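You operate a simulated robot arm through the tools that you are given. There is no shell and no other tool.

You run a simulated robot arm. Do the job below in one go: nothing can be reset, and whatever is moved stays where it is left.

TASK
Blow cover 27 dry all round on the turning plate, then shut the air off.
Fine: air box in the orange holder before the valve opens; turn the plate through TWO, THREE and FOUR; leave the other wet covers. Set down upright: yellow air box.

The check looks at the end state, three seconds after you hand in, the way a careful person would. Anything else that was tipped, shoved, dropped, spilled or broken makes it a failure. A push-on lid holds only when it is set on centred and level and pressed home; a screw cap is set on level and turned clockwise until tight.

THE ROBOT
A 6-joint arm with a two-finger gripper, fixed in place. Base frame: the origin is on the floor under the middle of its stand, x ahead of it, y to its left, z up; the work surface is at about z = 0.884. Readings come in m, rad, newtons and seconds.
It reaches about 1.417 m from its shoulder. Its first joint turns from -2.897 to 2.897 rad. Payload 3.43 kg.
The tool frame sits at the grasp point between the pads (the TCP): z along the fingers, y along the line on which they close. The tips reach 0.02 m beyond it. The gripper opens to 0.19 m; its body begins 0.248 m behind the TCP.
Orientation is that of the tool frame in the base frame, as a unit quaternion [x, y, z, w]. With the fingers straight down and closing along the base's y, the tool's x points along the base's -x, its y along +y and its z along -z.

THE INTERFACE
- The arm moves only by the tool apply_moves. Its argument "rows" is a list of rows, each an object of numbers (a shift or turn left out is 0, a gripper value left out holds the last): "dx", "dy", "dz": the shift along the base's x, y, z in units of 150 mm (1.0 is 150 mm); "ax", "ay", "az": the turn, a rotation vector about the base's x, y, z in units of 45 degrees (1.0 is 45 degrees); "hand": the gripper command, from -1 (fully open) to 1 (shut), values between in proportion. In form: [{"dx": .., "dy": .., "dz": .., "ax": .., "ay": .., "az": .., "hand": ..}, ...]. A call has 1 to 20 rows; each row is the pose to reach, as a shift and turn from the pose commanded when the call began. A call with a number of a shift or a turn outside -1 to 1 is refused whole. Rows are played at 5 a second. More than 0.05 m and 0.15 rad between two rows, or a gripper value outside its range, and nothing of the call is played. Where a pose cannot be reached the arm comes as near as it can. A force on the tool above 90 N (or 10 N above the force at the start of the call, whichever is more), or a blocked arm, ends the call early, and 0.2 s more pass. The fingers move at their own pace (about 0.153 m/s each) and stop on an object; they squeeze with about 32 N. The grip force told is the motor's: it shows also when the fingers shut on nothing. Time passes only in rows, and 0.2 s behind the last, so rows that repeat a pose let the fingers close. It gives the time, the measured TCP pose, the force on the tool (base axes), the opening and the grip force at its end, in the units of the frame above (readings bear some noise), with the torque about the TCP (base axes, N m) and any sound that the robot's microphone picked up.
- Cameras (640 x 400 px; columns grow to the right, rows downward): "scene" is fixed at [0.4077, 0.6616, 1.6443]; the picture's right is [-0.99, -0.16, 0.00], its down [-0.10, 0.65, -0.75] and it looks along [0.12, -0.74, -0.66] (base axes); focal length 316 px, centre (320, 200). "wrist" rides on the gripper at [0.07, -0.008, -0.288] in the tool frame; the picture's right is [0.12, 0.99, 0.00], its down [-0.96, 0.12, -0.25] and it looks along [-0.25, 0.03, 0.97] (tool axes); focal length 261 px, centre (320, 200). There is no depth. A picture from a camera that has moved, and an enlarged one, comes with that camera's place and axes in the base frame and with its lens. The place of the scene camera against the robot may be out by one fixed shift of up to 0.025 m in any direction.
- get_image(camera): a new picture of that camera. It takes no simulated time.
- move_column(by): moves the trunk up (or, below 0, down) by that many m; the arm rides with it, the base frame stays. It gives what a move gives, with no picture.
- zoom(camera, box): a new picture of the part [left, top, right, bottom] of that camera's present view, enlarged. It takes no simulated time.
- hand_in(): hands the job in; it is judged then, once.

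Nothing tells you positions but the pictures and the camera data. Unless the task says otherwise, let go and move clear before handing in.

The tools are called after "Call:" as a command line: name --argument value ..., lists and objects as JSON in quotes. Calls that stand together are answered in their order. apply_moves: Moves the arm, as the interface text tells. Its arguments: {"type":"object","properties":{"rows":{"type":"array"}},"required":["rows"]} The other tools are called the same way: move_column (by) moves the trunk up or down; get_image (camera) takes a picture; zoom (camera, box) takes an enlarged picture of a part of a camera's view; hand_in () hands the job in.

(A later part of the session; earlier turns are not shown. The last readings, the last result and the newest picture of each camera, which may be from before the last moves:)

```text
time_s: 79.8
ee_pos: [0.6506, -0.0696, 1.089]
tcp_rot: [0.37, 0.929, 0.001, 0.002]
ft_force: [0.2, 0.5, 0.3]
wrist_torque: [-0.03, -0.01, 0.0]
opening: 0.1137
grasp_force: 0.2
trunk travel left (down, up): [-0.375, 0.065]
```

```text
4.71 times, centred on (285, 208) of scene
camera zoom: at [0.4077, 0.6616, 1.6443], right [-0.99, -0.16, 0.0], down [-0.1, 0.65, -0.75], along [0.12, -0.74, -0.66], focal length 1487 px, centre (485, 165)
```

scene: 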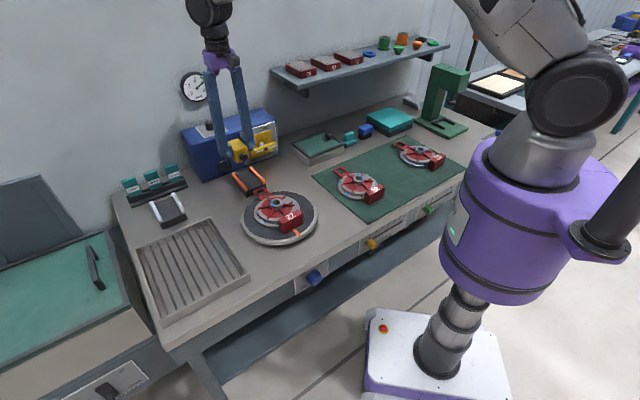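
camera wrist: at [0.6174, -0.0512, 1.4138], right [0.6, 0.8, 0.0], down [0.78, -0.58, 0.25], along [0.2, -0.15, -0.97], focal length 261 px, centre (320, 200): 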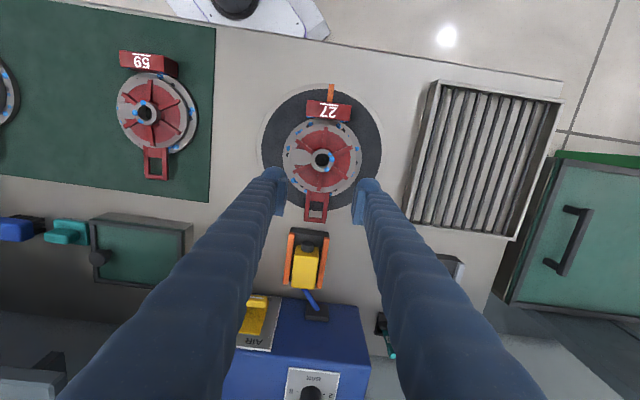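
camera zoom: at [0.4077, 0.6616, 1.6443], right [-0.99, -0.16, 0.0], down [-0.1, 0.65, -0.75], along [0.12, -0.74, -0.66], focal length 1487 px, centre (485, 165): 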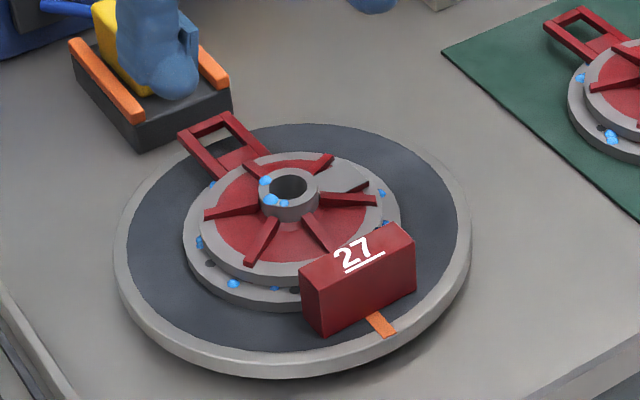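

Cover 27 is now centred within ~3 mm. Next the air valve: look at it closely.

Call:
zoom --camera "scene" --box '[225, 115, 295, 170]'

Call:
get_image --camera "scene"

Call:
get_image --camera "wrist"

```text
7.27 times, centred on (260, 142) of scene
camera zoom: at [0.4077, 0.6616, 1.6443], right [-0.99, -0.16, 0.0], down [-0.1, 0.65, -0.75], along [0.12, -0.74, -0.66], focal length 2298 px, centre (756, 618)
```

zoom: 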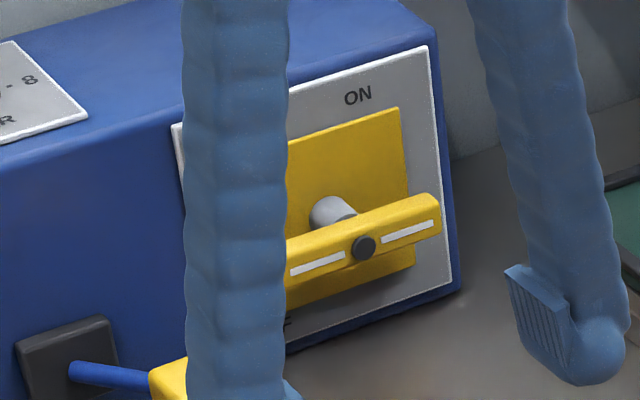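

```text
taken
```

scene: 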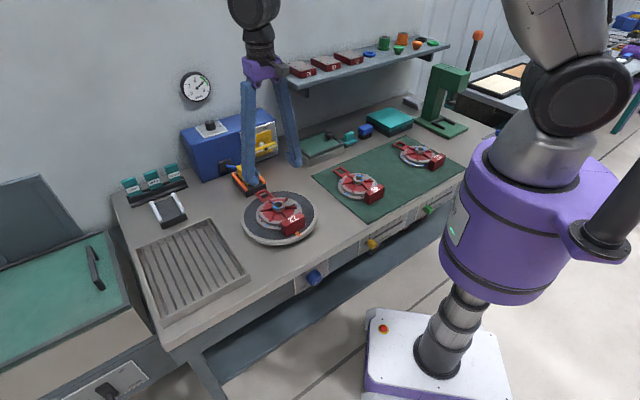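

```text
taken
camera wrist: at [0.5939, -0.0271, 1.3766], right [0.6, 0.8, 0.0], down [0.78, -0.58, 0.25], along [0.2, -0.15, -0.97], focal length 261 px, centre (320, 200)
```

wrist: 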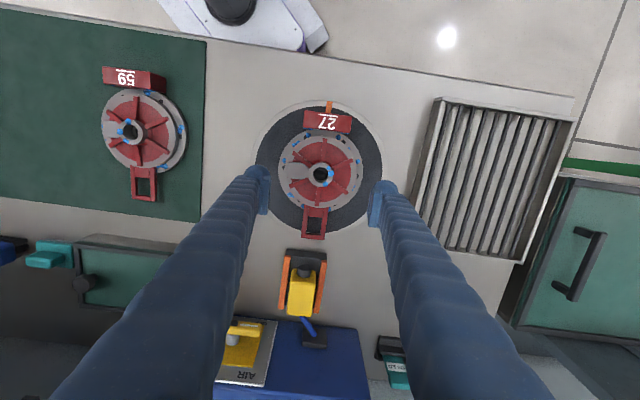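

I need to read the valve panel. I'll tilt the hand 45° toward the wall and bring the wrist camera in front of the panel, staying clear of everything.

Call:
apply_moves --rows '[{"dx": 0.04, "dy": -0.15, "dz": 0.1, "ax": -0.1, "ay": -0.1, "hand": 0.2}, {"dx": 0.08, "dy": -0.3, "dz": 0.1, "ax": -0.2, "ay": -0.2}, {"dx": 0.12, "dy": -0.45, "dz": 0.1, "ax": -0.3, "ay": -0.3}, {"dx": 0.16, "dy": -0.6, "dz": 0.1, "ax": -0.4, "ay": -0.4}, {"dx": 0.2, "dy": -0.75, "dz": 0.1, "ax": -0.5, "ay": -0.5}, {"dx": 0.25, "dy": -0.9, "dz": 0.1, "ax": -0.6, "ay": -0.6}, {"dx": 0.25, "dy": -0.9, "dz": 0.1, "ax": -0.707, "ay": -0.707}, {"dx": 0.25, "dy": -0.9, "dz": 0.1, "ax": -0.707, "ay": -0.707}]'

Call:
get_image --camera "wrist"

Call:
get_image --camera "scene"

```text
time_s: 81.6
ee_pos: [0.6946, -0.2058, 1.1102]
tcp_rot: [0.341, 0.859, -0.154, 0.35]
ft_force: [-0.2, 0.3, -0.6]
wrist_torque: [-0.07, -0.02, -0.01]
opening: 0.0762
grasp_force: 0.1
out of reach, approached as far as the arm can: row 7, 8
trunk travel left (down, up): [-0.375, 0.065]
```

```text
taken
camera wrist: at [0.5096, -0.0334, 1.2636], right [0.63, 0.77, -0.11], down [0.46, -0.25, 0.85], along [0.63, -0.58, -0.51], focal length 261 px, centre (320, 200)
```

wrist: 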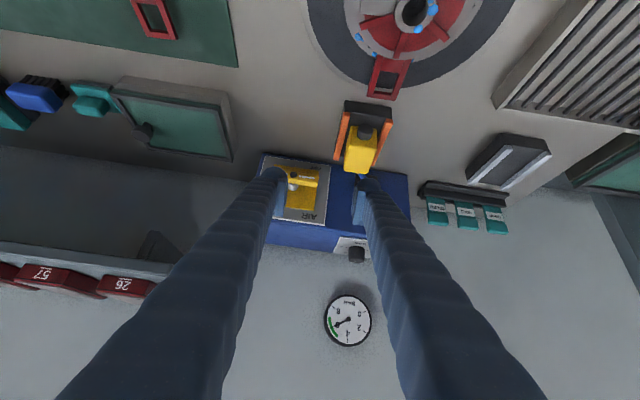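

```text
taken
```

scene: 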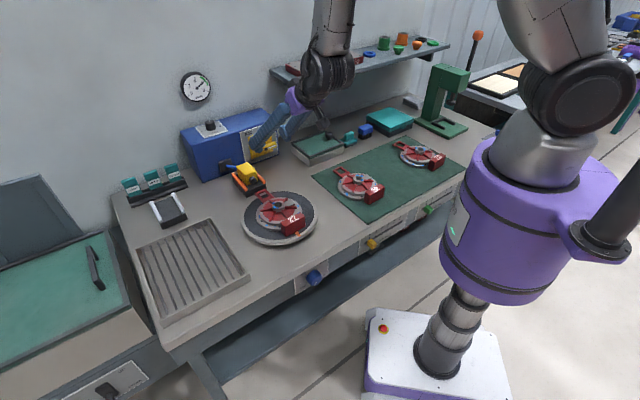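

Call:
zoom --camera "wrist" --box '[245, 140, 345, 240]'

Call:
zoom --camera "scene" --box '[225, 115, 295, 170]'

```text
4.00 times, centred on (295, 190) of wrist
camera zoom: at [0.5096, -0.0334, 1.2636], right [0.63, 0.77, -0.11], down [0.46, -0.25, 0.85], along [0.63, -0.58, -0.51], focal length 1043 px, centre (420, 240)
```

zoom: 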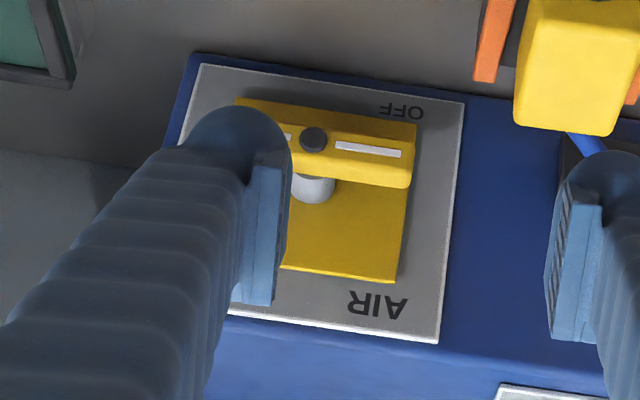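

```text
7.27 times, centred on (260, 142) of scene
camera zoom: at [0.4077, 0.6616, 1.6443], right [-0.99, -0.16, 0.0], down [-0.1, 0.65, -0.75], along [0.12, -0.74, -0.66], focal length 2298 px, centre (756, 618)
```

zoom: 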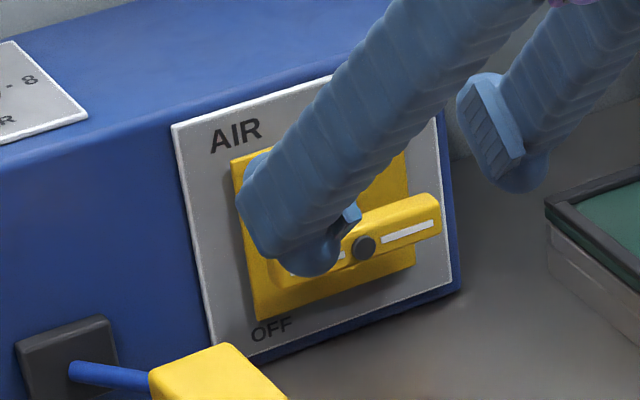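

The labels read: OFF below the handle's left end, ON beside the top – so the horizontal handle is OFF and it should turn clockwise (right end down) to ON. I'll go back to a vertical hand, closed as a poker, and view the handle from above.

Call:
apply_moves --rows '[{"ax": 0.12, "ay": 0.115, "az": -0.006, "dz": 0.05, "dy": -0.1, "hand": 1.0}, {"ax": 0.24, "ay": 0.23, "az": -0.012, "dz": 0.1, "dy": -0.22, "dx": -0.02}, {"ax": 0.36, "ay": 0.345, "az": -0.018, "dz": 0.1, "dy": -0.33, "dx": -0.03}, {"ax": 0.48, "ay": 0.46, "az": -0.024, "dz": 0.1, "dy": -0.44, "dx": -0.04}, {"ax": 0.6, "ay": 0.575, "az": -0.03, "dz": 0.1, "dy": -0.55, "dx": -0.05}, {"ax": 0.72, "ay": 0.69, "az": -0.036, "dz": 0.1, "dy": -0.655, "dx": -0.06}, {"ax": 0.72, "ay": 0.69, "az": -0.036, "dz": 0.1, "dy": -0.655, "dx": -0.06}]'

Call:
get_image --camera "wrist"

Call:
get_image --camera "scene"

```text
time_s: 82.9
ee_pos: [0.6955, -0.4363, 1.1699]
tcp_rot: [0.44, 0.865, -0.182, 0.155]
ft_force: [13.2, 9.4, -9.2]
wrist_torque: [0.32, -0.17, 0.36]
opening: 0.0
grasp_force: 32.0
out of reach, approached as far as the arm can: row 3, 4
trunk travel left (down, up): [-0.375, 0.065]
stopped in row 6: the force on the tool passed its limit at 117 N (the readings are from after the stop); the commanded pose is now the measured one
```

```text
taken
camera wrist: at [0.6187, -0.2612, 1.3954], right [0.75, 0.63, -0.23], down [0.61, -0.5, 0.61], along [0.27, -0.6, -0.76], focal length 261 px, centre (320, 200)
```

wrist: 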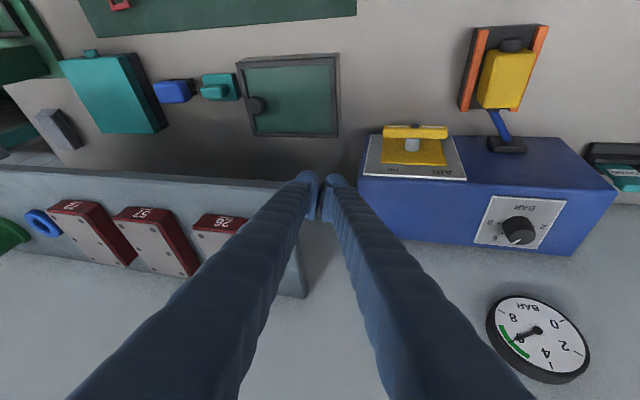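

```text
taken
```

scene: 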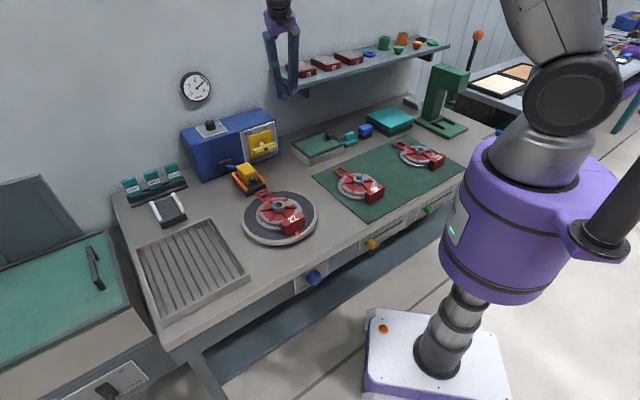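

An unexpected deviation: the hand swung and touched the shelf end (force stop). I'll inspect before moving anything.

Call:
zoom --camera "scene" --box '[240, 0, 460, 130]'

Call:
zoom --camera "scene" --box '[255, 30, 335, 110]'

Call:
zoom --camera "wrist" --box '[170, 120, 400, 320]'

```text
2.91 times, centred on (350, 65) of scene
camera zoom: at [0.4077, 0.6616, 1.6443], right [-0.99, -0.16, 0.0], down [-0.1, 0.65, -0.75], along [0.12, -0.74, -0.66], focal length 919 px, centre (233, 593)
```

zoom: 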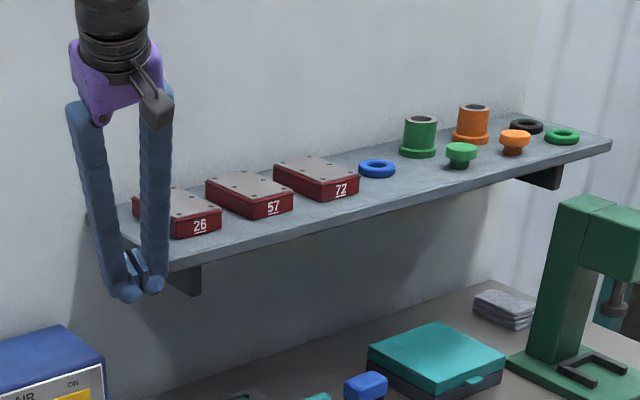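

```text
5.00 times, centred on (295, 70) of scene
camera zoom: at [0.4077, 0.6616, 1.6443], right [-0.99, -0.16, 0.0], down [-0.1, 0.65, -0.75], along [0.12, -0.74, -0.66], focal length 1580 px, centre (445, 850)
```

zoom: 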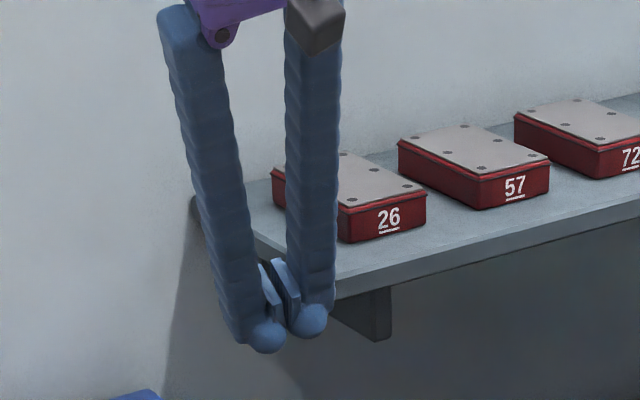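

```text
2.00 times, centred on (285, 220) of wrist
camera zoom: at [0.6187, -0.2612, 1.3954], right [0.75, 0.63, -0.23], down [0.61, -0.5, 0.61], along [0.27, -0.6, -0.76], focal length 521 px, centre (390, 160)
```

zoom: 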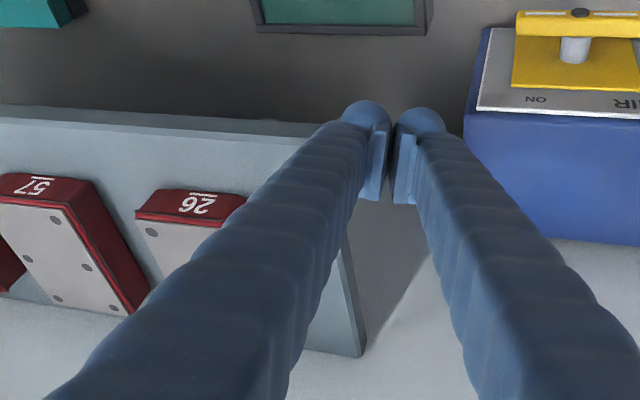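

The right finger rests against the shelf's end corner; the shelf boxes are where they were. Back away gently to the left and front.

Call:
apply_moves --rows '[{"dx": 0.04, "dy": 0.06}, {"dx": 0.08, "dy": 0.14}, {"dx": 0.08, "dy": 0.22}, {"dx": 0.06, "dy": 0.3}]'

Call:
zoom --camera "scene" --box '[240, 0, 460, 130]'

Call:
get_image --camera "wrist"

```text
time_s: 83.9
ee_pos: [0.7043, -0.3922, 1.17]
tcp_rot: [0.441, 0.865, -0.184, 0.155]
ft_force: [0.3, 0.5, -1.0]
wrist_torque: [-0.04, -0.03, 0.01]
opening: 0.0
grasp_force: 31.9
trunk travel left (down, up): [-0.375, 0.065]
```

```text
2.91 times, centred on (350, 65) of scene
camera zoom: at [0.4077, 0.6616, 1.6443], right [-0.99, -0.16, 0.0], down [-0.1, 0.65, -0.75], along [0.12, -0.74, -0.66], focal length 919 px, centre (233, 593)
```

zoom: 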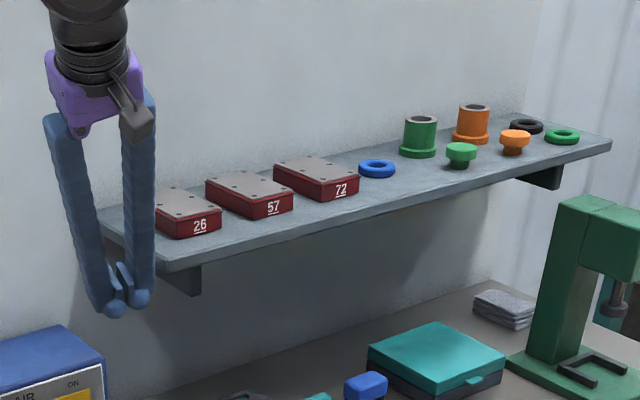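

```text
taken
camera wrist: at [0.6272, -0.2154, 1.3955], right [0.75, 0.62, -0.23], down [0.61, -0.5, 0.61], along [0.27, -0.6, -0.76], focal length 261 px, centre (320, 200)
```

wrist: 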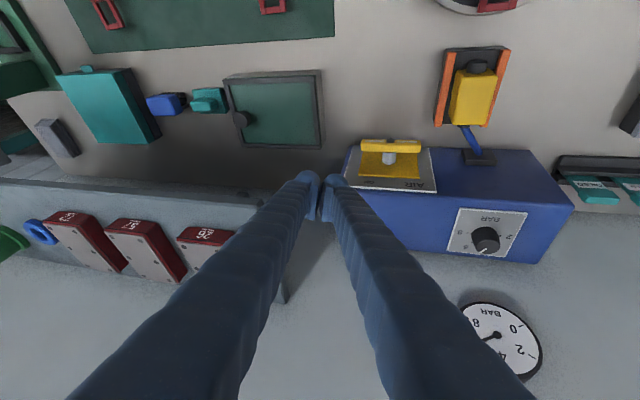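

Clear again, nothing on the shelf moved. Now straighten the hand slowly in small calls, moving away from the wall at the same time.

Call:
apply_moves --rows '[{"dx": -0.05, "dy": 0.1, "ax": 0.06, "ay": 0.019, "az": 0.02}, {"dx": -0.1, "dy": 0.2, "ax": 0.12, "ay": 0.037, "az": 0.039}, {"dx": -0.13, "dy": 0.3, "ax": 0.18, "ay": 0.056, "az": 0.059}]'

```text
time_s: 84.7
ee_pos: [0.682, -0.3474, 1.1712]
tcp_rot: [0.426, 0.889, -0.127, 0.109]
ft_force: [-0.1, -0.2, 0.4]
wrist_torque: [0.03, -0.04, -0.05]
opening: 0.0
grasp_force: 31.5
trunk travel left (down, up): [-0.375, 0.065]
```

Call:
apply_moves --rows '[{"dx": 0.01, "dy": 0.07, "ax": 0.1, "ay": 0.032, "az": 0.034}, {"dx": 0.02, "dy": 0.14, "ax": 0.2, "ay": 0.065, "az": 0.068}, {"dx": 0.03, "dy": 0.22, "ax": 0.3, "ay": 0.097, "az": 0.102}, {"dx": 0.03, "dy": 0.29, "ax": 0.4066, "ay": 0.1303, "az": 0.1365}, {"dx": 0.03, "dy": 0.29, "ax": 0.4066, "ay": 0.1303, "az": 0.1365}]'

Call:
get_image --camera "wrist"

Call:
get_image --camera "scene"

```text
time_s: 85.9
ee_pos: [0.6888, -0.3018, 1.1709]
tcp_rot: [0.383, 0.924, 0.0, 0.001]
ft_force: [-0.5, 0.1, -0.3]
wrist_torque: [0.01, 0.0, 0.01]
opening: 0.0
grasp_force: 32.0
trunk travel left (down, up): [-0.375, 0.065]
```

```text
taken
camera wrist: at [0.6327, -0.2582, 1.4579], right [0.62, 0.79, 0.0], down [0.76, -0.6, 0.25], along [0.2, -0.15, -0.97], focal length 261 px, centre (320, 200)
```

wrist: 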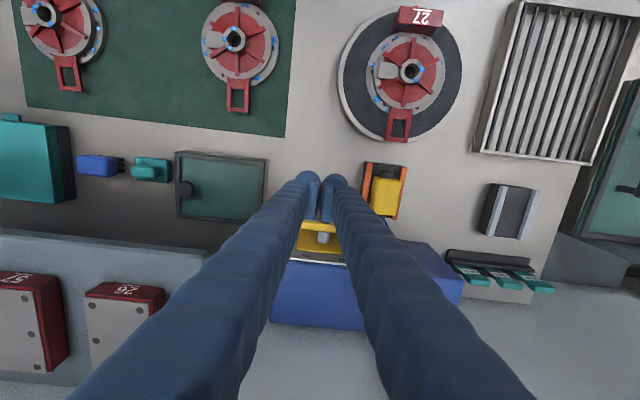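

```text
taken
```

scene: 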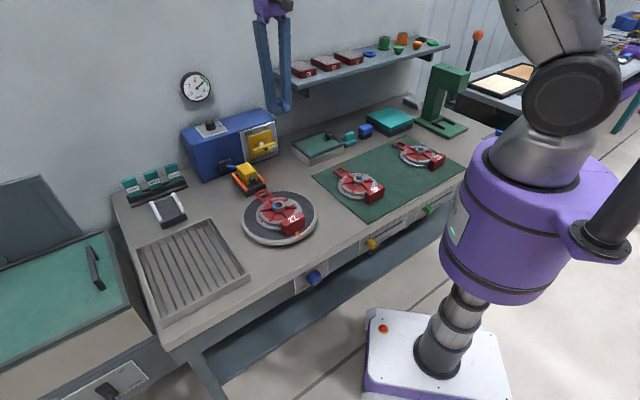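

Call:
zoom --camera "wrist" --box '[220, 180, 420, 330]'

Call:
zoom --camera "scene" --box '[225, 40, 345, 170]'

```text
2.67 times, centred on (320, 255) of wrist
camera zoom: at [0.6327, -0.2582, 1.4579], right [0.62, 0.79, 0.0], down [0.76, -0.6, 0.25], along [0.2, -0.15, -0.97], focal length 695 px, centre (320, 53)
```

zoom: 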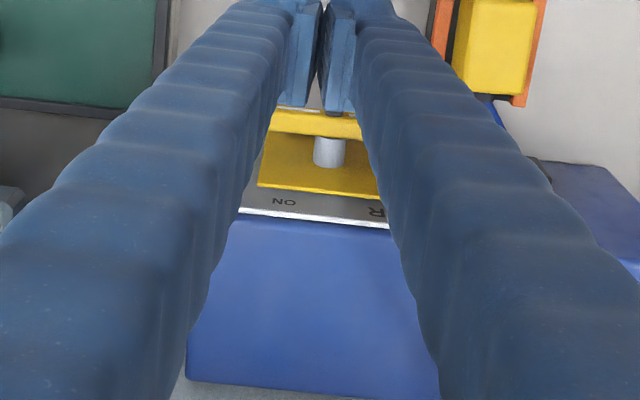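

```text
3.08 times, centred on (285, 105) of scene
camera zoom: at [0.4077, 0.6616, 1.6443], right [-0.99, -0.16, 0.0], down [-0.1, 0.65, -0.75], along [0.12, -0.74, -0.66], focal length 972 px, centre (428, 492)
```

zoom: 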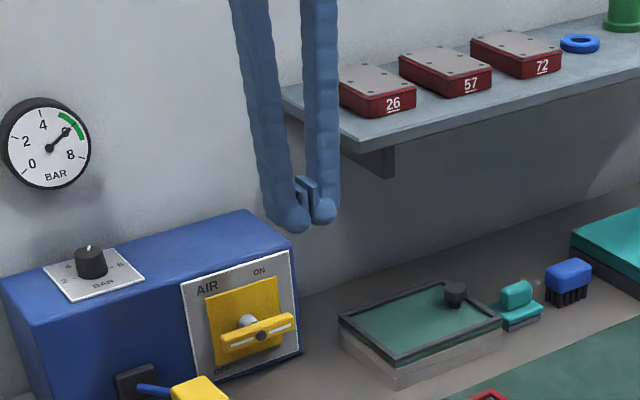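

Geometry is clear now: valve pivot at about s=0.296, z=0.973, bar 5 cm in front of the panel; the shelf end is about 4 cm clear of the hand there. I'll bring the closed fingers above the handle's right end.

Call:
apply_moves --rows '[{"dx": 0.07, "dy": -0.13, "dz": -0.1}, {"dx": 0.14, "dy": -0.26, "dz": -0.2}, {"dx": 0.22, "dy": -0.4, "dz": -0.3}, {"dx": 0.3, "dy": -0.54, "dz": -0.4}, {"dx": 0.353, "dy": -0.633, "dz": -0.55}, {"dx": 0.353, "dy": -0.633, "dz": -0.65}, {"dx": 0.353, "dy": -0.633, "dz": -0.65}]'

Call:
zoom --camera "scene" --box '[225, 90, 315, 170]'

Call:
get_image --camera "wrist"

```text
time_s: 87.5
ee_pos: [0.7433, -0.3995, 1.0739]
tcp_rot: [0.383, 0.924, 0.0, 0.0]
ft_force: [-1.1, 0.0, 0.8]
wrist_torque: [0.0, 0.0, 0.0]
opening: 0.0
grasp_force: 32.0
trunk travel left (down, up): [-0.375, 0.065]
```

```text
5.00 times, centred on (270, 130) of scene
camera zoom: at [0.4077, 0.6616, 1.6443], right [-0.99, -0.16, 0.0], down [-0.1, 0.65, -0.75], along [0.12, -0.74, -0.66], focal length 1580 px, centre (570, 550)
```

zoom: 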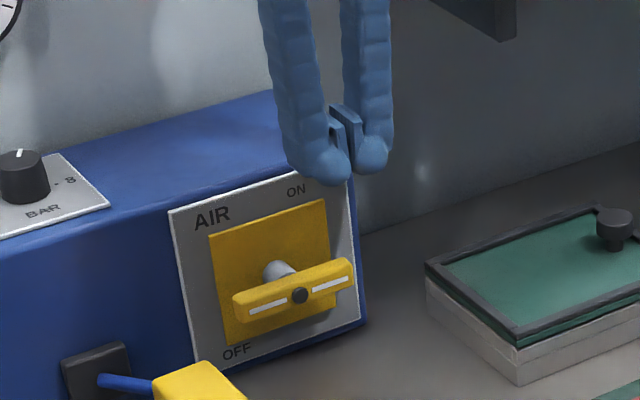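

```text
taken
camera wrist: at [0.6874, -0.354, 1.3607], right [0.62, 0.79, 0.0], down [0.76, -0.6, 0.25], along [0.19, -0.16, -0.97], focal length 261 px, centre (320, 200)
```

wrist: 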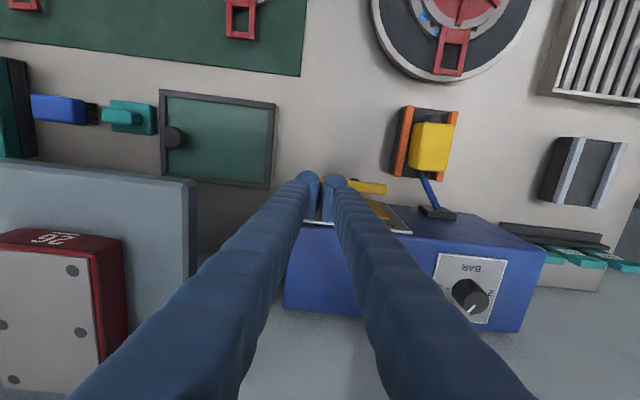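

Positioned above the handle's right half. Lower carefully until contact.

Call:
apply_moves --rows '[{"dz": -0.15}, {"dz": -0.3}, {"dz": -0.42}, {"dz": -0.42}]'

Call:
zoom --camera "scene" --box '[225, 100, 305, 165]'

```text
time_s: 88.5
ee_pos: [0.7423, -0.3989, 1.0112]
tcp_rot: [0.382, 0.924, -0.001, 0.001]
ft_force: [0.3, -0.5, 0.6]
wrist_torque: [0.02, -0.04, -0.02]
opening: 0.0
grasp_force: 32.8
trunk travel left (down, up): [-0.375, 0.065]
```

```text
6.15 times, centred on (265, 132) of scene
camera zoom: at [0.4077, 0.6616, 1.6443], right [-0.99, -0.16, 0.0], down [-0.1, 0.65, -0.75], along [0.12, -0.74, -0.66], focal length 1945 px, centre (658, 615)
```

zoom: 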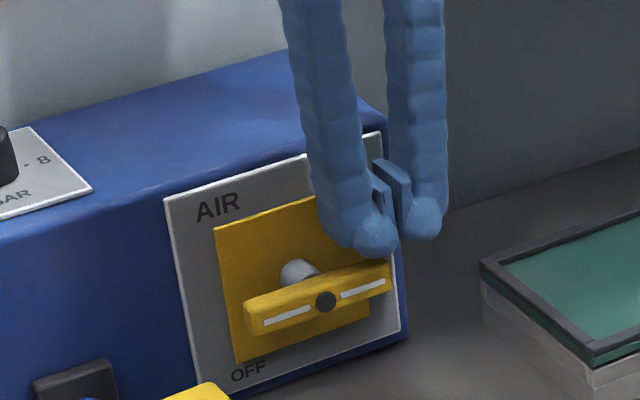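

Call:
apply_moves --rows '[{"dz": -0.08}, {"dx": -0.018, "dy": -0.018, "dz": -0.12}, {"dx": -0.035, "dy": -0.035, "dz": -0.153}, {"dx": -0.035, "dy": -0.035, "dz": -0.153}]'

Call:
zoom --camera "scene" --box '[225, 100, 305, 165]'

```text
time_s: 89.5
ee_pos: [0.7391, -0.4027, 0.9976]
tcp_rot: [0.383, 0.924, -0.002, 0.007]
ft_force: [21.6, 19.3, 84.2]
wrist_torque: [1.28, -0.94, -0.13]
opening: 0.0
grasp_force: 31.9
trunk travel left (down, up): [-0.375, 0.065]
```

```text
6.15 times, centred on (265, 132) of scene
camera zoom: at [0.4077, 0.6616, 1.6443], right [-0.99, -0.16, 0.0], down [-0.1, 0.65, -0.75], along [0.12, -0.74, -0.66], focal length 1945 px, centre (658, 615)
```

zoom: 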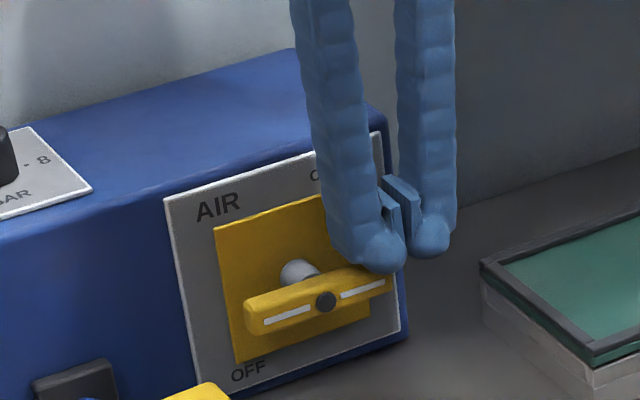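

The handle does not give way clockwise (84 N, no motion) – back off at once. It must turn the other way: left end down.

Call:
apply_moves --rows '[{"dz": 0.1}, {"dz": 0.3}, {"dz": 0.5}, {"dz": 0.5}]'

Call:
zoom --camera "scene" --box '[205, 100, 305, 180]'

```text
time_s: 90.5
ee_pos: [0.7357, -0.4046, 1.0632]
tcp_rot: [0.383, 0.924, 0.0, 0.0]
ft_force: [-0.2, -0.5, 0.0]
wrist_torque: [0.03, -0.02, 0.0]
opening: 0.0001
grasp_force: 31.8
trunk travel left (down, up): [-0.375, 0.065]
```

```text
5.00 times, centred on (255, 140) of scene
camera zoom: at [0.4077, 0.6616, 1.6443], right [-0.99, -0.16, 0.0], down [-0.1, 0.65, -0.75], along [0.12, -0.74, -0.66], focal length 1580 px, centre (645, 500)
```

zoom: 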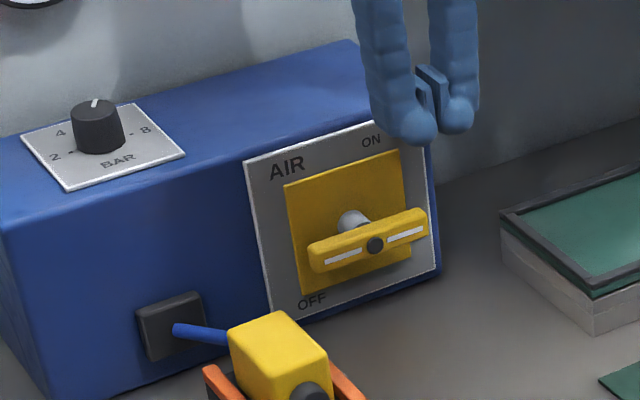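

Call:
apply_moves --rows '[{"dx": 0.15, "dy": 0.14}, {"dx": 0.3, "dy": 0.28}, {"dx": 0.45, "dy": 0.42}, {"dx": 0.562, "dy": 0.527}, {"dx": 0.562, "dy": 0.527, "dz": -0.15}, {"dx": 0.562, "dy": 0.527, "dz": -0.25}, {"dx": 0.562, "dy": 0.527, "dz": -0.25}]'

Call:
zoom --camera "scene" --box '[215, 100, 305, 180]'

Call:
zoom --camera "wrist" --box '[230, 100, 420, 260]'

```text
time_s: 92.1
ee_pos: [0.8193, -0.3257, 1.0243]
tcp_rot: [0.385, 0.923, -0.001, 0.001]
ft_force: [0.6, -0.3, 0.1]
wrist_torque: [-0.05, -0.01, 0.02]
opening: 0.0
grasp_force: 31.9
trunk travel left (down, up): [-0.375, 0.065]
```

```text
5.00 times, centred on (260, 140) of scene
camera zoom: at [0.4077, 0.6616, 1.6443], right [-0.99, -0.16, 0.0], down [-0.1, 0.65, -0.75], along [0.12, -0.74, -0.66], focal length 1580 px, centre (620, 500)
```

zoom: 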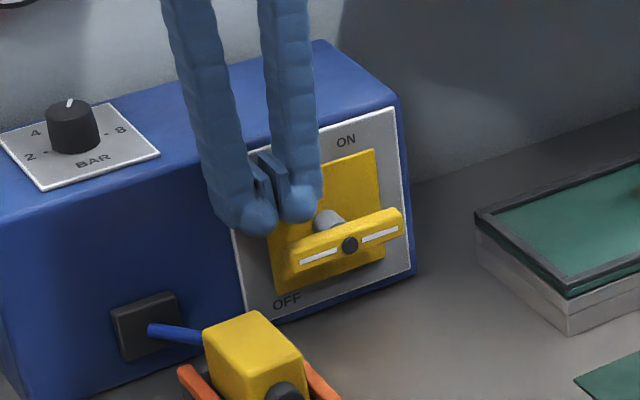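

```text
2.50 times, centred on (325, 180) of wrist
camera zoom: at [0.765, -0.2801, 1.3116], right [0.62, 0.79, 0.0], down [0.76, -0.6, 0.25], along [0.19, -0.16, -0.97], focal length 652 px, centre (308, 250)
```

zoom: 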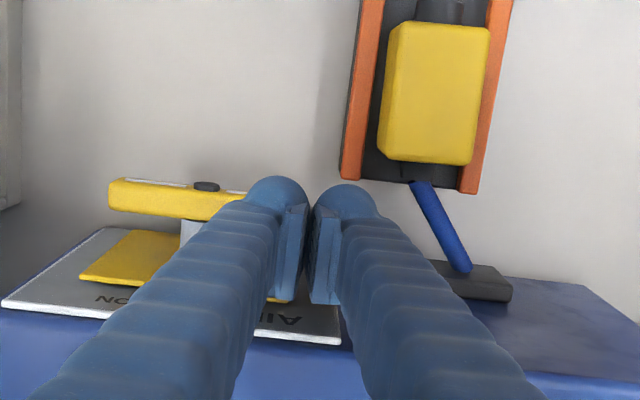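

Now over the left end, between the handle's tip and the air box. Press down gently.

Call:
apply_moves --rows '[{"dz": -0.1}, {"dz": -0.165}, {"dx": 0.015, "dy": 0.015, "dz": -0.19}, {"dx": 0.015, "dy": 0.015, "dz": -0.19}]'

Call:
zoom --camera "scene" --box '[215, 100, 305, 180]'

```text
time_s: 93.1
ee_pos: [0.8221, -0.3219, 0.9948]
tcp_rot: [0.383, 0.924, -0.001, 0.0]
ft_force: [-0.2, 0.3, 0.9]
wrist_torque: [-0.03, 0.0, -0.04]
opening: 0.0
grasp_force: 32.0
trunk travel left (down, up): [-0.375, 0.065]
```

```text
5.00 times, centred on (260, 140) of scene
camera zoom: at [0.4077, 0.6616, 1.6443], right [-0.99, -0.16, 0.0], down [-0.1, 0.65, -0.75], along [0.12, -0.74, -0.66], focal length 1580 px, centre (620, 500)
```

zoom: 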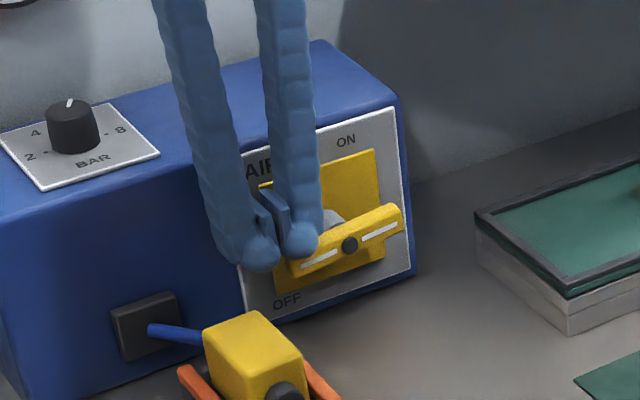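

Call:
apply_moves --rows '[{"dx": 0.016, "dy": 0.016, "dz": -0.043}, {"dx": 0.026, "dy": 0.026, "dz": -0.086}, {"dx": 0.036, "dy": 0.036, "dz": -0.129}]'

Call:
zoom --camera "scene" --box '[215, 100, 305, 180]'

```text
time_s: 93.9
ee_pos: [0.8288, -0.3176, 0.975]
tcp_rot: [0.383, 0.924, -0.001, 0.0]
ft_force: [0.1, 0.4, 0.1]
wrist_torque: [-0.01, 0.03, -0.01]
opening: 0.0
grasp_force: 32.3
trunk travel left (down, up): [-0.375, 0.065]
```

```text
5.00 times, centred on (260, 140) of scene
camera zoom: at [0.4077, 0.6616, 1.6443], right [-0.99, -0.16, 0.0], down [-0.1, 0.65, -0.75], along [0.12, -0.74, -0.66], focal length 1580 px, centre (620, 500)
```

zoom: 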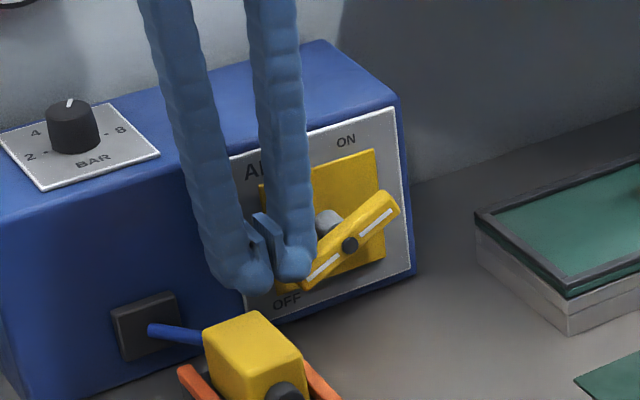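

The handle turns this way easily. Continue following its arc toward vertical (ON).

Call:
apply_moves --rows '[{"dx": -0.005, "dy": -0.005, "dz": -0.079}, {"dx": -0.015, "dy": -0.015, "dz": -0.12}, {"dx": -0.025, "dy": -0.025, "dz": -0.157}]'

Call:
zoom --camera "scene" --box '[215, 100, 305, 180]'

```text
time_s: 94.7
ee_pos: [0.8241, -0.3219, 0.9521]
tcp_rot: [0.382, 0.924, -0.001, 0.0]
ft_force: [0.6, 0.0, 1.3]
wrist_torque: [-0.03, -0.06, 0.01]
opening: 0.0001
grasp_force: 32.4
trunk travel left (down, up): [-0.375, 0.065]
```

```text
5.00 times, centred on (260, 140) of scene
camera zoom: at [0.4077, 0.6616, 1.6443], right [-0.99, -0.16, 0.0], down [-0.1, 0.65, -0.75], along [0.12, -0.74, -0.66], focal length 1580 px, centre (620, 500)
```

zoom: 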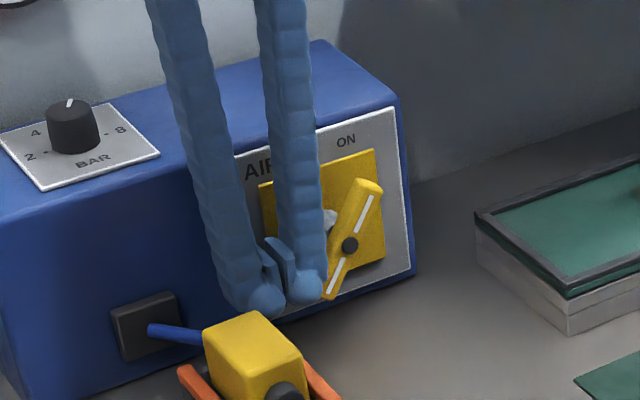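

Call:
apply_moves --rows '[{"dx": -0.031, "dy": -0.031, "dz": -0.061}, {"dx": -0.052, "dy": -0.052, "dz": -0.08}, {"dx": -0.073, "dy": -0.073, "dz": -0.09}]'

Call:
zoom --camera "scene" --box '[215, 100, 305, 180]'

```text
time_s: 95.5
ee_pos: [0.8144, -0.3328, 0.94]
tcp_rot: [0.383, 0.924, 0.0, 0.001]
ft_force: [0.2, 0.5, 0.3]
wrist_torque: [0.02, -0.07, 0.04]
opening: 0.0
grasp_force: 32.8
trunk travel left (down, up): [-0.375, 0.065]
```

```text
5.00 times, centred on (260, 140) of scene
camera zoom: at [0.4077, 0.6616, 1.6443], right [-0.99, -0.16, 0.0], down [-0.1, 0.65, -0.75], along [0.12, -0.74, -0.66], focal length 1580 px, centre (620, 500)
```

zoom: 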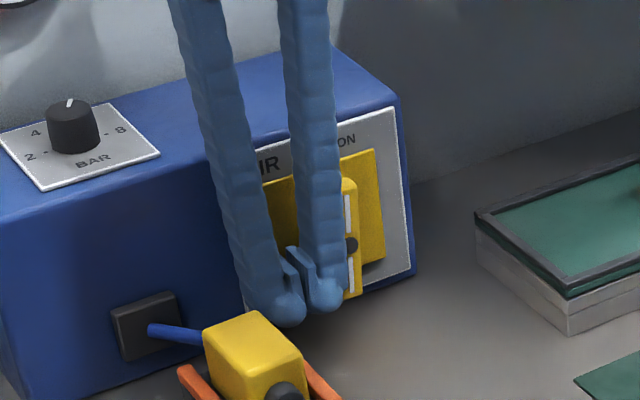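

Nearly vertical. Nudge it the last bit until it stops.

Call:
apply_moves --rows '[{"dx": -0.02, "dy": -0.02, "dz": -0.01}, {"dx": -0.035, "dy": -0.035, "dz": -0.01}, {"dx": -0.035, "dy": -0.035, "dz": -0.01}]'

Call:
zoom --camera "scene" --box '[215, 100, 305, 180]'

```text
time_s: 96.3
ee_pos: [0.8132, -0.3328, 0.9379]
tcp_rot: [0.382, 0.924, -0.001, 0.002]
ft_force: [33.5, 35.3, 9.6]
wrist_torque: [-1.32, 1.3, -0.18]
opening: 0.0
grasp_force: 31.8
trunk travel left (down, up): [-0.375, 0.065]
```

```text
5.00 times, centred on (260, 140) of scene
camera zoom: at [0.4077, 0.6616, 1.6443], right [-0.99, -0.16, 0.0], down [-0.1, 0.65, -0.75], along [0.12, -0.74, -0.66], focal length 1580 px, centre (620, 500)
```

zoom: 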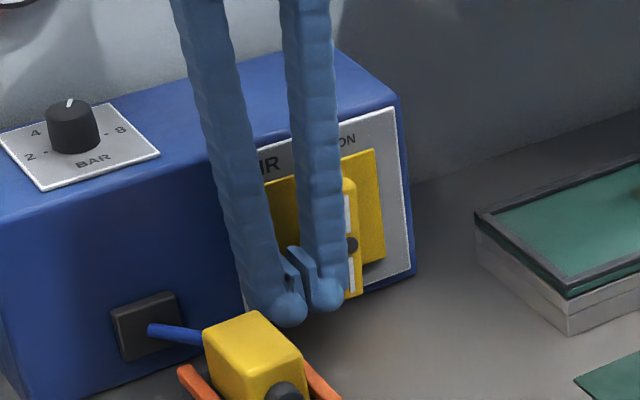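

It's against its stop (ON). Back off and look.

Call:
apply_moves --rows '[{"dx": 0.06, "dy": 0.06}, {"dx": 0.08, "dy": 0.08, "dz": 0.2}, {"dx": 0.08, "dy": 0.08, "dz": 0.5}, {"dx": 0.05, "dy": 0.08, "dz": 0.8}, {"dx": 0.0, "dy": 0.1, "dz": 1.0}]'

Call:
zoom --camera "scene" --box '[180, 60, 350, 250]'

Call:
zoom --camera "scene" --box '[235, 165, 335, 245]'

Call:
get_image --camera "wrist"

```text
time_s: 97.5
ee_pos: [0.8075, -0.3228, 1.091]
tcp_rot: [0.384, 0.923, -0.002, 0.001]
ft_force: [-0.8, 0.1, -0.5]
wrist_torque: [0.01, -0.07, 0.01]
opening: 0.0
grasp_force: 32.6
trunk travel left (down, up): [-0.375, 0.065]
```

```text
2.11 times, centred on (265, 155) of scene
camera zoom: at [0.4077, 0.6616, 1.6443], right [-0.99, -0.16, 0.0], down [-0.1, 0.65, -0.75], along [0.12, -0.74, -0.66], focal length 665 px, centre (436, 295)
```

zoom: 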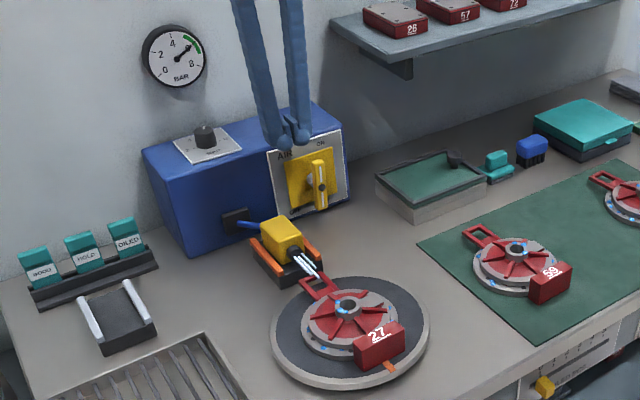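

```text
5.00 times, centred on (285, 205) of scene
camera zoom: at [0.4077, 0.6616, 1.6443], right [-0.99, -0.16, 0.0], down [-0.1, 0.65, -0.75], along [0.12, -0.74, -0.66], focal length 1580 px, centre (495, 175)
```

zoom: 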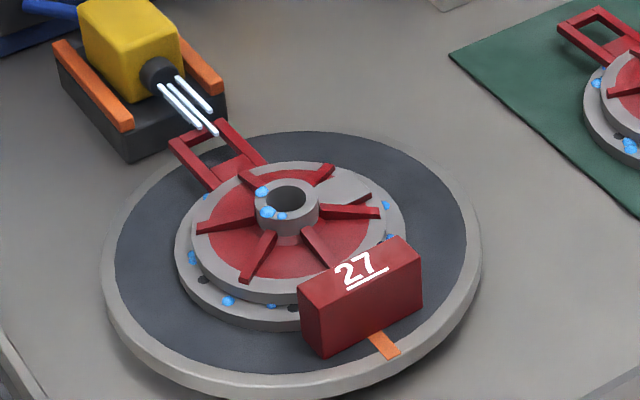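

```text
taken
camera wrist: at [0.7526, -0.2783, 1.3773], right [0.62, 0.79, 0.0], down [0.76, -0.6, 0.25], along [0.2, -0.16, -0.97], focal length 261 px, centre (320, 200)
```

wrist: 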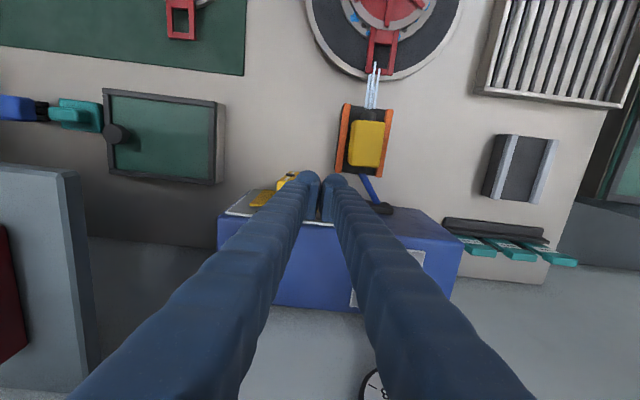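

The air is on: a jet plays on the cover. Now I'll head for the blue plate knob on the bench front, first up and back over the bench with the hand vertical.

Call:
apply_moves --rows '[{"dx": -0.1, "dy": 0.15, "dz": 0.15}, {"dx": -0.2, "dy": 0.32, "dz": 0.3}, {"dx": -0.3, "dy": 0.5, "dz": 0.45}, {"dx": -0.4, "dy": 0.68, "dz": 0.55}, {"dx": -0.5, "dy": 0.86, "dz": 0.6}, {"dx": -0.6, "dy": 1.0, "dz": 0.6}, {"dx": -0.75, "dy": 1.0, "dz": 0.6}, {"dx": -0.75, "dy": 1.0, "dz": 0.6}]'

Call:
apply_moves --rows '[{"dx": -0.2, "dy": 0.2}, {"dx": -0.4, "dy": 0.4}, {"dx": -0.6, "dy": 0.6}, {"dx": -0.8, "dy": 0.8}, {"dx": -1.0, "dy": 1.0}, {"dx": -1.0, "dy": 1.0}]'

Call:
get_image --camera "scene"

Call:
get_image --camera "wrist"

```text
time_s: 99.3
ee_pos: [0.6955, -0.1721, 1.1765]
tcp_rot: [0.383, 0.924, -0.001, 0.001]
ft_force: [-0.7, 0.4, -1.0]
wrist_torque: [-0.02, 0.08, 0.0]
opening: 0.0001
grasp_force: 32.4
trunk travel left (down, up): [-0.375, 0.065]
```

```text
time_s: 100.7
ee_pos: [0.5461, -0.0205, 1.1794]
tcp_rot: [0.384, 0.923, -0.002, 0.001]
ft_force: [0.7, 0.1, 0.0]
wrist_torque: [-0.04, 0.06, -0.01]
opening: 0.0001
grasp_force: 31.9
trunk travel left (down, up): [-0.375, 0.065]
```

```text
taken
```

scene: 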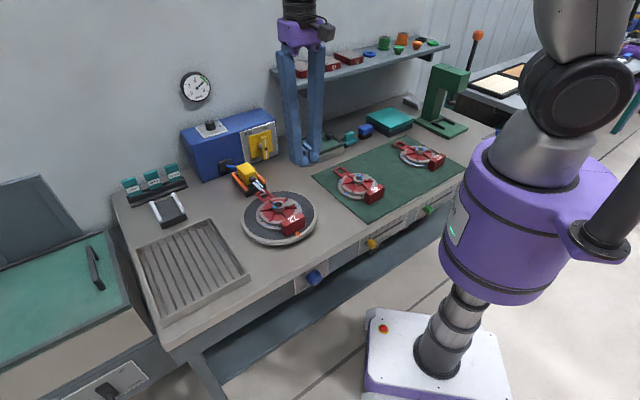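

```text
taken
camera wrist: at [0.491, 0.0245, 1.4662], right [0.62, 0.79, 0.0], down [0.76, -0.6, 0.25], along [0.19, -0.16, -0.97], focal length 261 px, centre (320, 200)
```

wrist: 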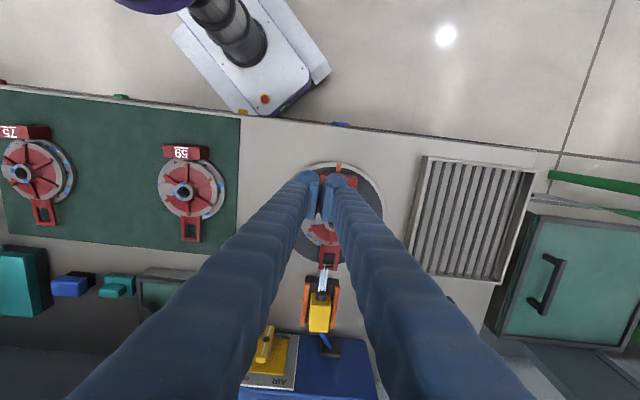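

Call:
zoom --camera "wrist" --box '[310, 105, 370, 145]'

Call:
zoom --camera "scene" --box '[285, 250, 345, 300]'

Call:
zoom --camera "scene" --box '[225, 160, 335, 245]'

```text
10.00 times, centred on (340, 125) of wrist
camera zoom: at [0.491, 0.0245, 1.4662], right [0.62, 0.79, 0.0], down [0.76, -0.6, 0.25], along [0.19, -0.16, -0.97], focal length 2606 px, centre (120, 950)
```

zoom: 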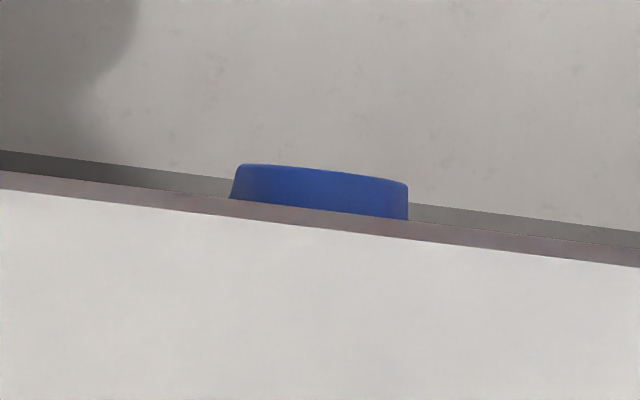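

```text
8.00 times, centred on (315, 275) of scene
camera zoom: at [0.4077, 0.6616, 1.6443], right [-0.99, -0.16, 0.0], down [-0.1, 0.65, -0.75], along [0.12, -0.74, -0.66], focal length 2528 px, centre (360, -400)
```

zoom: 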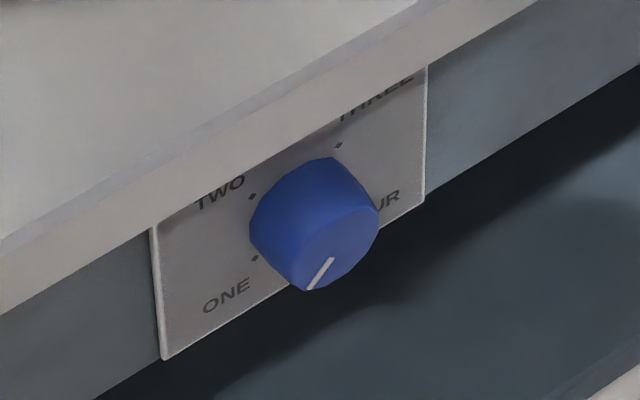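

```text
4.71 times, centred on (280, 202) of scene
camera zoom: at [0.4077, 0.6616, 1.6443], right [-0.99, -0.16, 0.0], down [-0.1, 0.65, -0.75], along [0.12, -0.74, -0.66], focal length 1487 px, centre (508, 188)
```

zoom: 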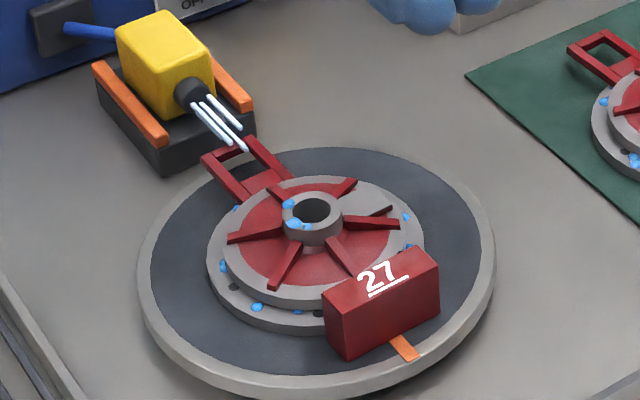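

The knob: centre about s=0.41, z≈0.78, diameter ~41 mm, front face 15 mm ahead of the bench lip. I'll go around to the robot's left in front of the bench, where I can tilt the hand to horizontal without the wrist singularity.

Call:
apply_moves --rows '[{"dx": -0.05, "dy": 0.25, "hand": 0.4}, {"dx": -0.1, "dy": 0.5}, {"dx": -0.15, "dy": 0.75}, {"dx": -0.2, "dy": 1.0}, {"dx": -0.2, "dy": 1.0}]'

Call:
apply_moves --rows '[{"dx": -0.05, "dy": 0.25, "dz": -0.1}, {"dx": -0.1, "dy": 0.5, "dz": -0.2}, {"dx": -0.15, "dy": 0.75, "dz": -0.35}, {"dx": -0.2, "dy": 1.0, "dz": -0.5}, {"dx": -0.2, "dy": 1.0, "dz": -0.5}]'

Call:
get_image --camera "scene"

Call:
get_image --camera "wrist"

```text
time_s: 101.9
ee_pos: [0.5147, 0.13, 1.1773]
tcp_rot: [0.384, 0.923, 0.0, 0.0]
ft_force: [-0.2, -0.1, -0.5]
wrist_torque: [-0.02, 0.0, -0.01]
opening: 0.0569
grasp_force: 0.1
trunk travel left (down, up): [-0.375, 0.065]
```

```text
time_s: 103.1
ee_pos: [0.486, 0.2777, 1.103]
tcp_rot: [0.384, 0.923, -0.001, 0.001]
ft_force: [0.0, 0.3, 0.0]
wrist_torque: [0.01, -0.02, 0.0]
opening: 0.057
grasp_force: 0.1
trunk travel left (down, up): [-0.375, 0.065]
```

```text
taken
```

scene: 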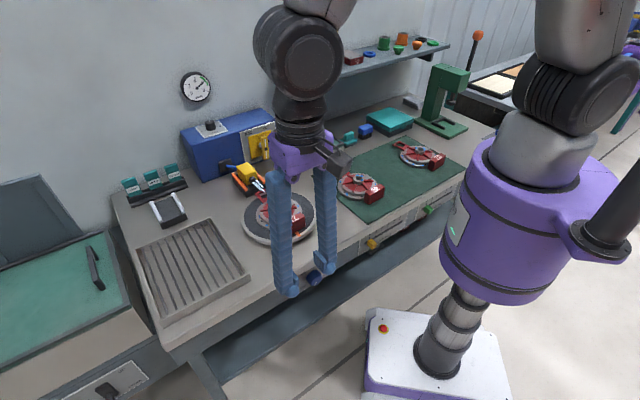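

```text
taken
camera wrist: at [0.4308, 0.324, 1.3901], right [0.62, 0.79, 0.0], down [0.76, -0.6, 0.25], along [0.2, -0.16, -0.97], focal length 261 px, centre (320, 200)
```

wrist: 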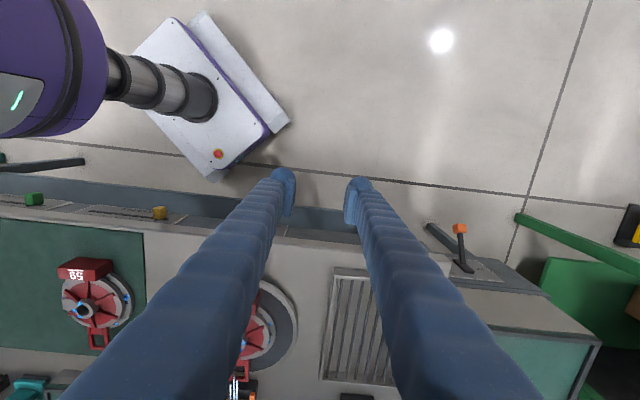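

In position in front of the bench. Now tilt the hand toward the bench front in small, checked steps.

Call:
apply_moves --rows '[{"dx": -0.03, "dy": -0.05, "dz": -0.12, "ax": -0.09, "ay": -0.09}, {"dx": -0.06, "dy": -0.1, "dz": -0.25, "ax": -0.18, "ay": -0.18}, {"dx": -0.09, "dy": -0.15, "dz": -0.37, "ax": -0.27, "ay": -0.27}, {"dx": -0.12, "dy": -0.19, "dz": -0.5, "ax": -0.354, "ay": -0.354}]'

```text
time_s: 104.1
ee_pos: [0.468, 0.2503, 1.0281]
tcp_rot: [0.375, 0.906, -0.077, 0.182]
ft_force: [0.2, -0.4, 0.9]
wrist_torque: [-0.07, 0.02, 0.0]
opening: 0.0571
grasp_force: 0.0
trunk travel left (down, up): [-0.375, 0.065]
```

Call:
apply_moves --rows '[{"dx": -0.03, "dy": -0.05, "dz": -0.12, "ax": -0.09, "ay": -0.09}, {"dx": -0.06, "dy": -0.1, "dz": -0.25, "ax": -0.18, "ay": -0.18}, {"dx": -0.09, "dy": -0.15, "dz": -0.37, "ax": -0.27, "ay": -0.27}, {"dx": -0.12, "dy": -0.19, "dz": -0.5, "ax": -0.354, "ay": -0.354}]'

Call:
get_image --camera "wrist"

```text
time_s: 105.1
ee_pos: [0.47, 0.2647, 0.982]
tcp_rot: [0.353, 0.854, -0.174, 0.34]
ft_force: [-0.2, 1.0, 0.1]
wrist_torque: [-0.2, -0.01, -0.12]
opening: 0.0572
grasp_force: 0.0
out of reach, approached as far as the arm can: row 2, 3, 4
trunk travel left (down, up): [-0.375, 0.065]
```

```text
taken
camera wrist: at [0.296, 0.447, 1.1365], right [0.65, 0.74, -0.14], down [0.47, -0.25, 0.85], along [0.59, -0.62, -0.52], focal length 261 px, centre (320, 200)
```

wrist: 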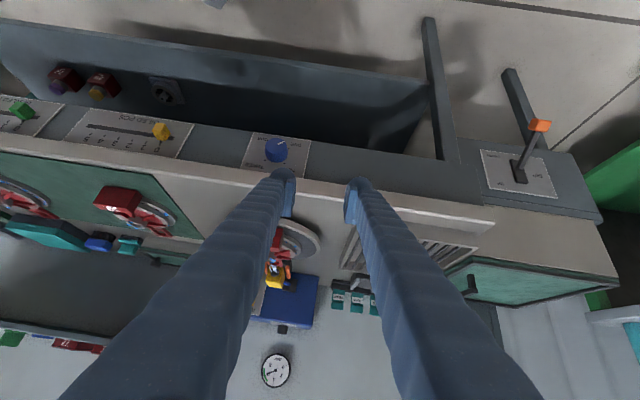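

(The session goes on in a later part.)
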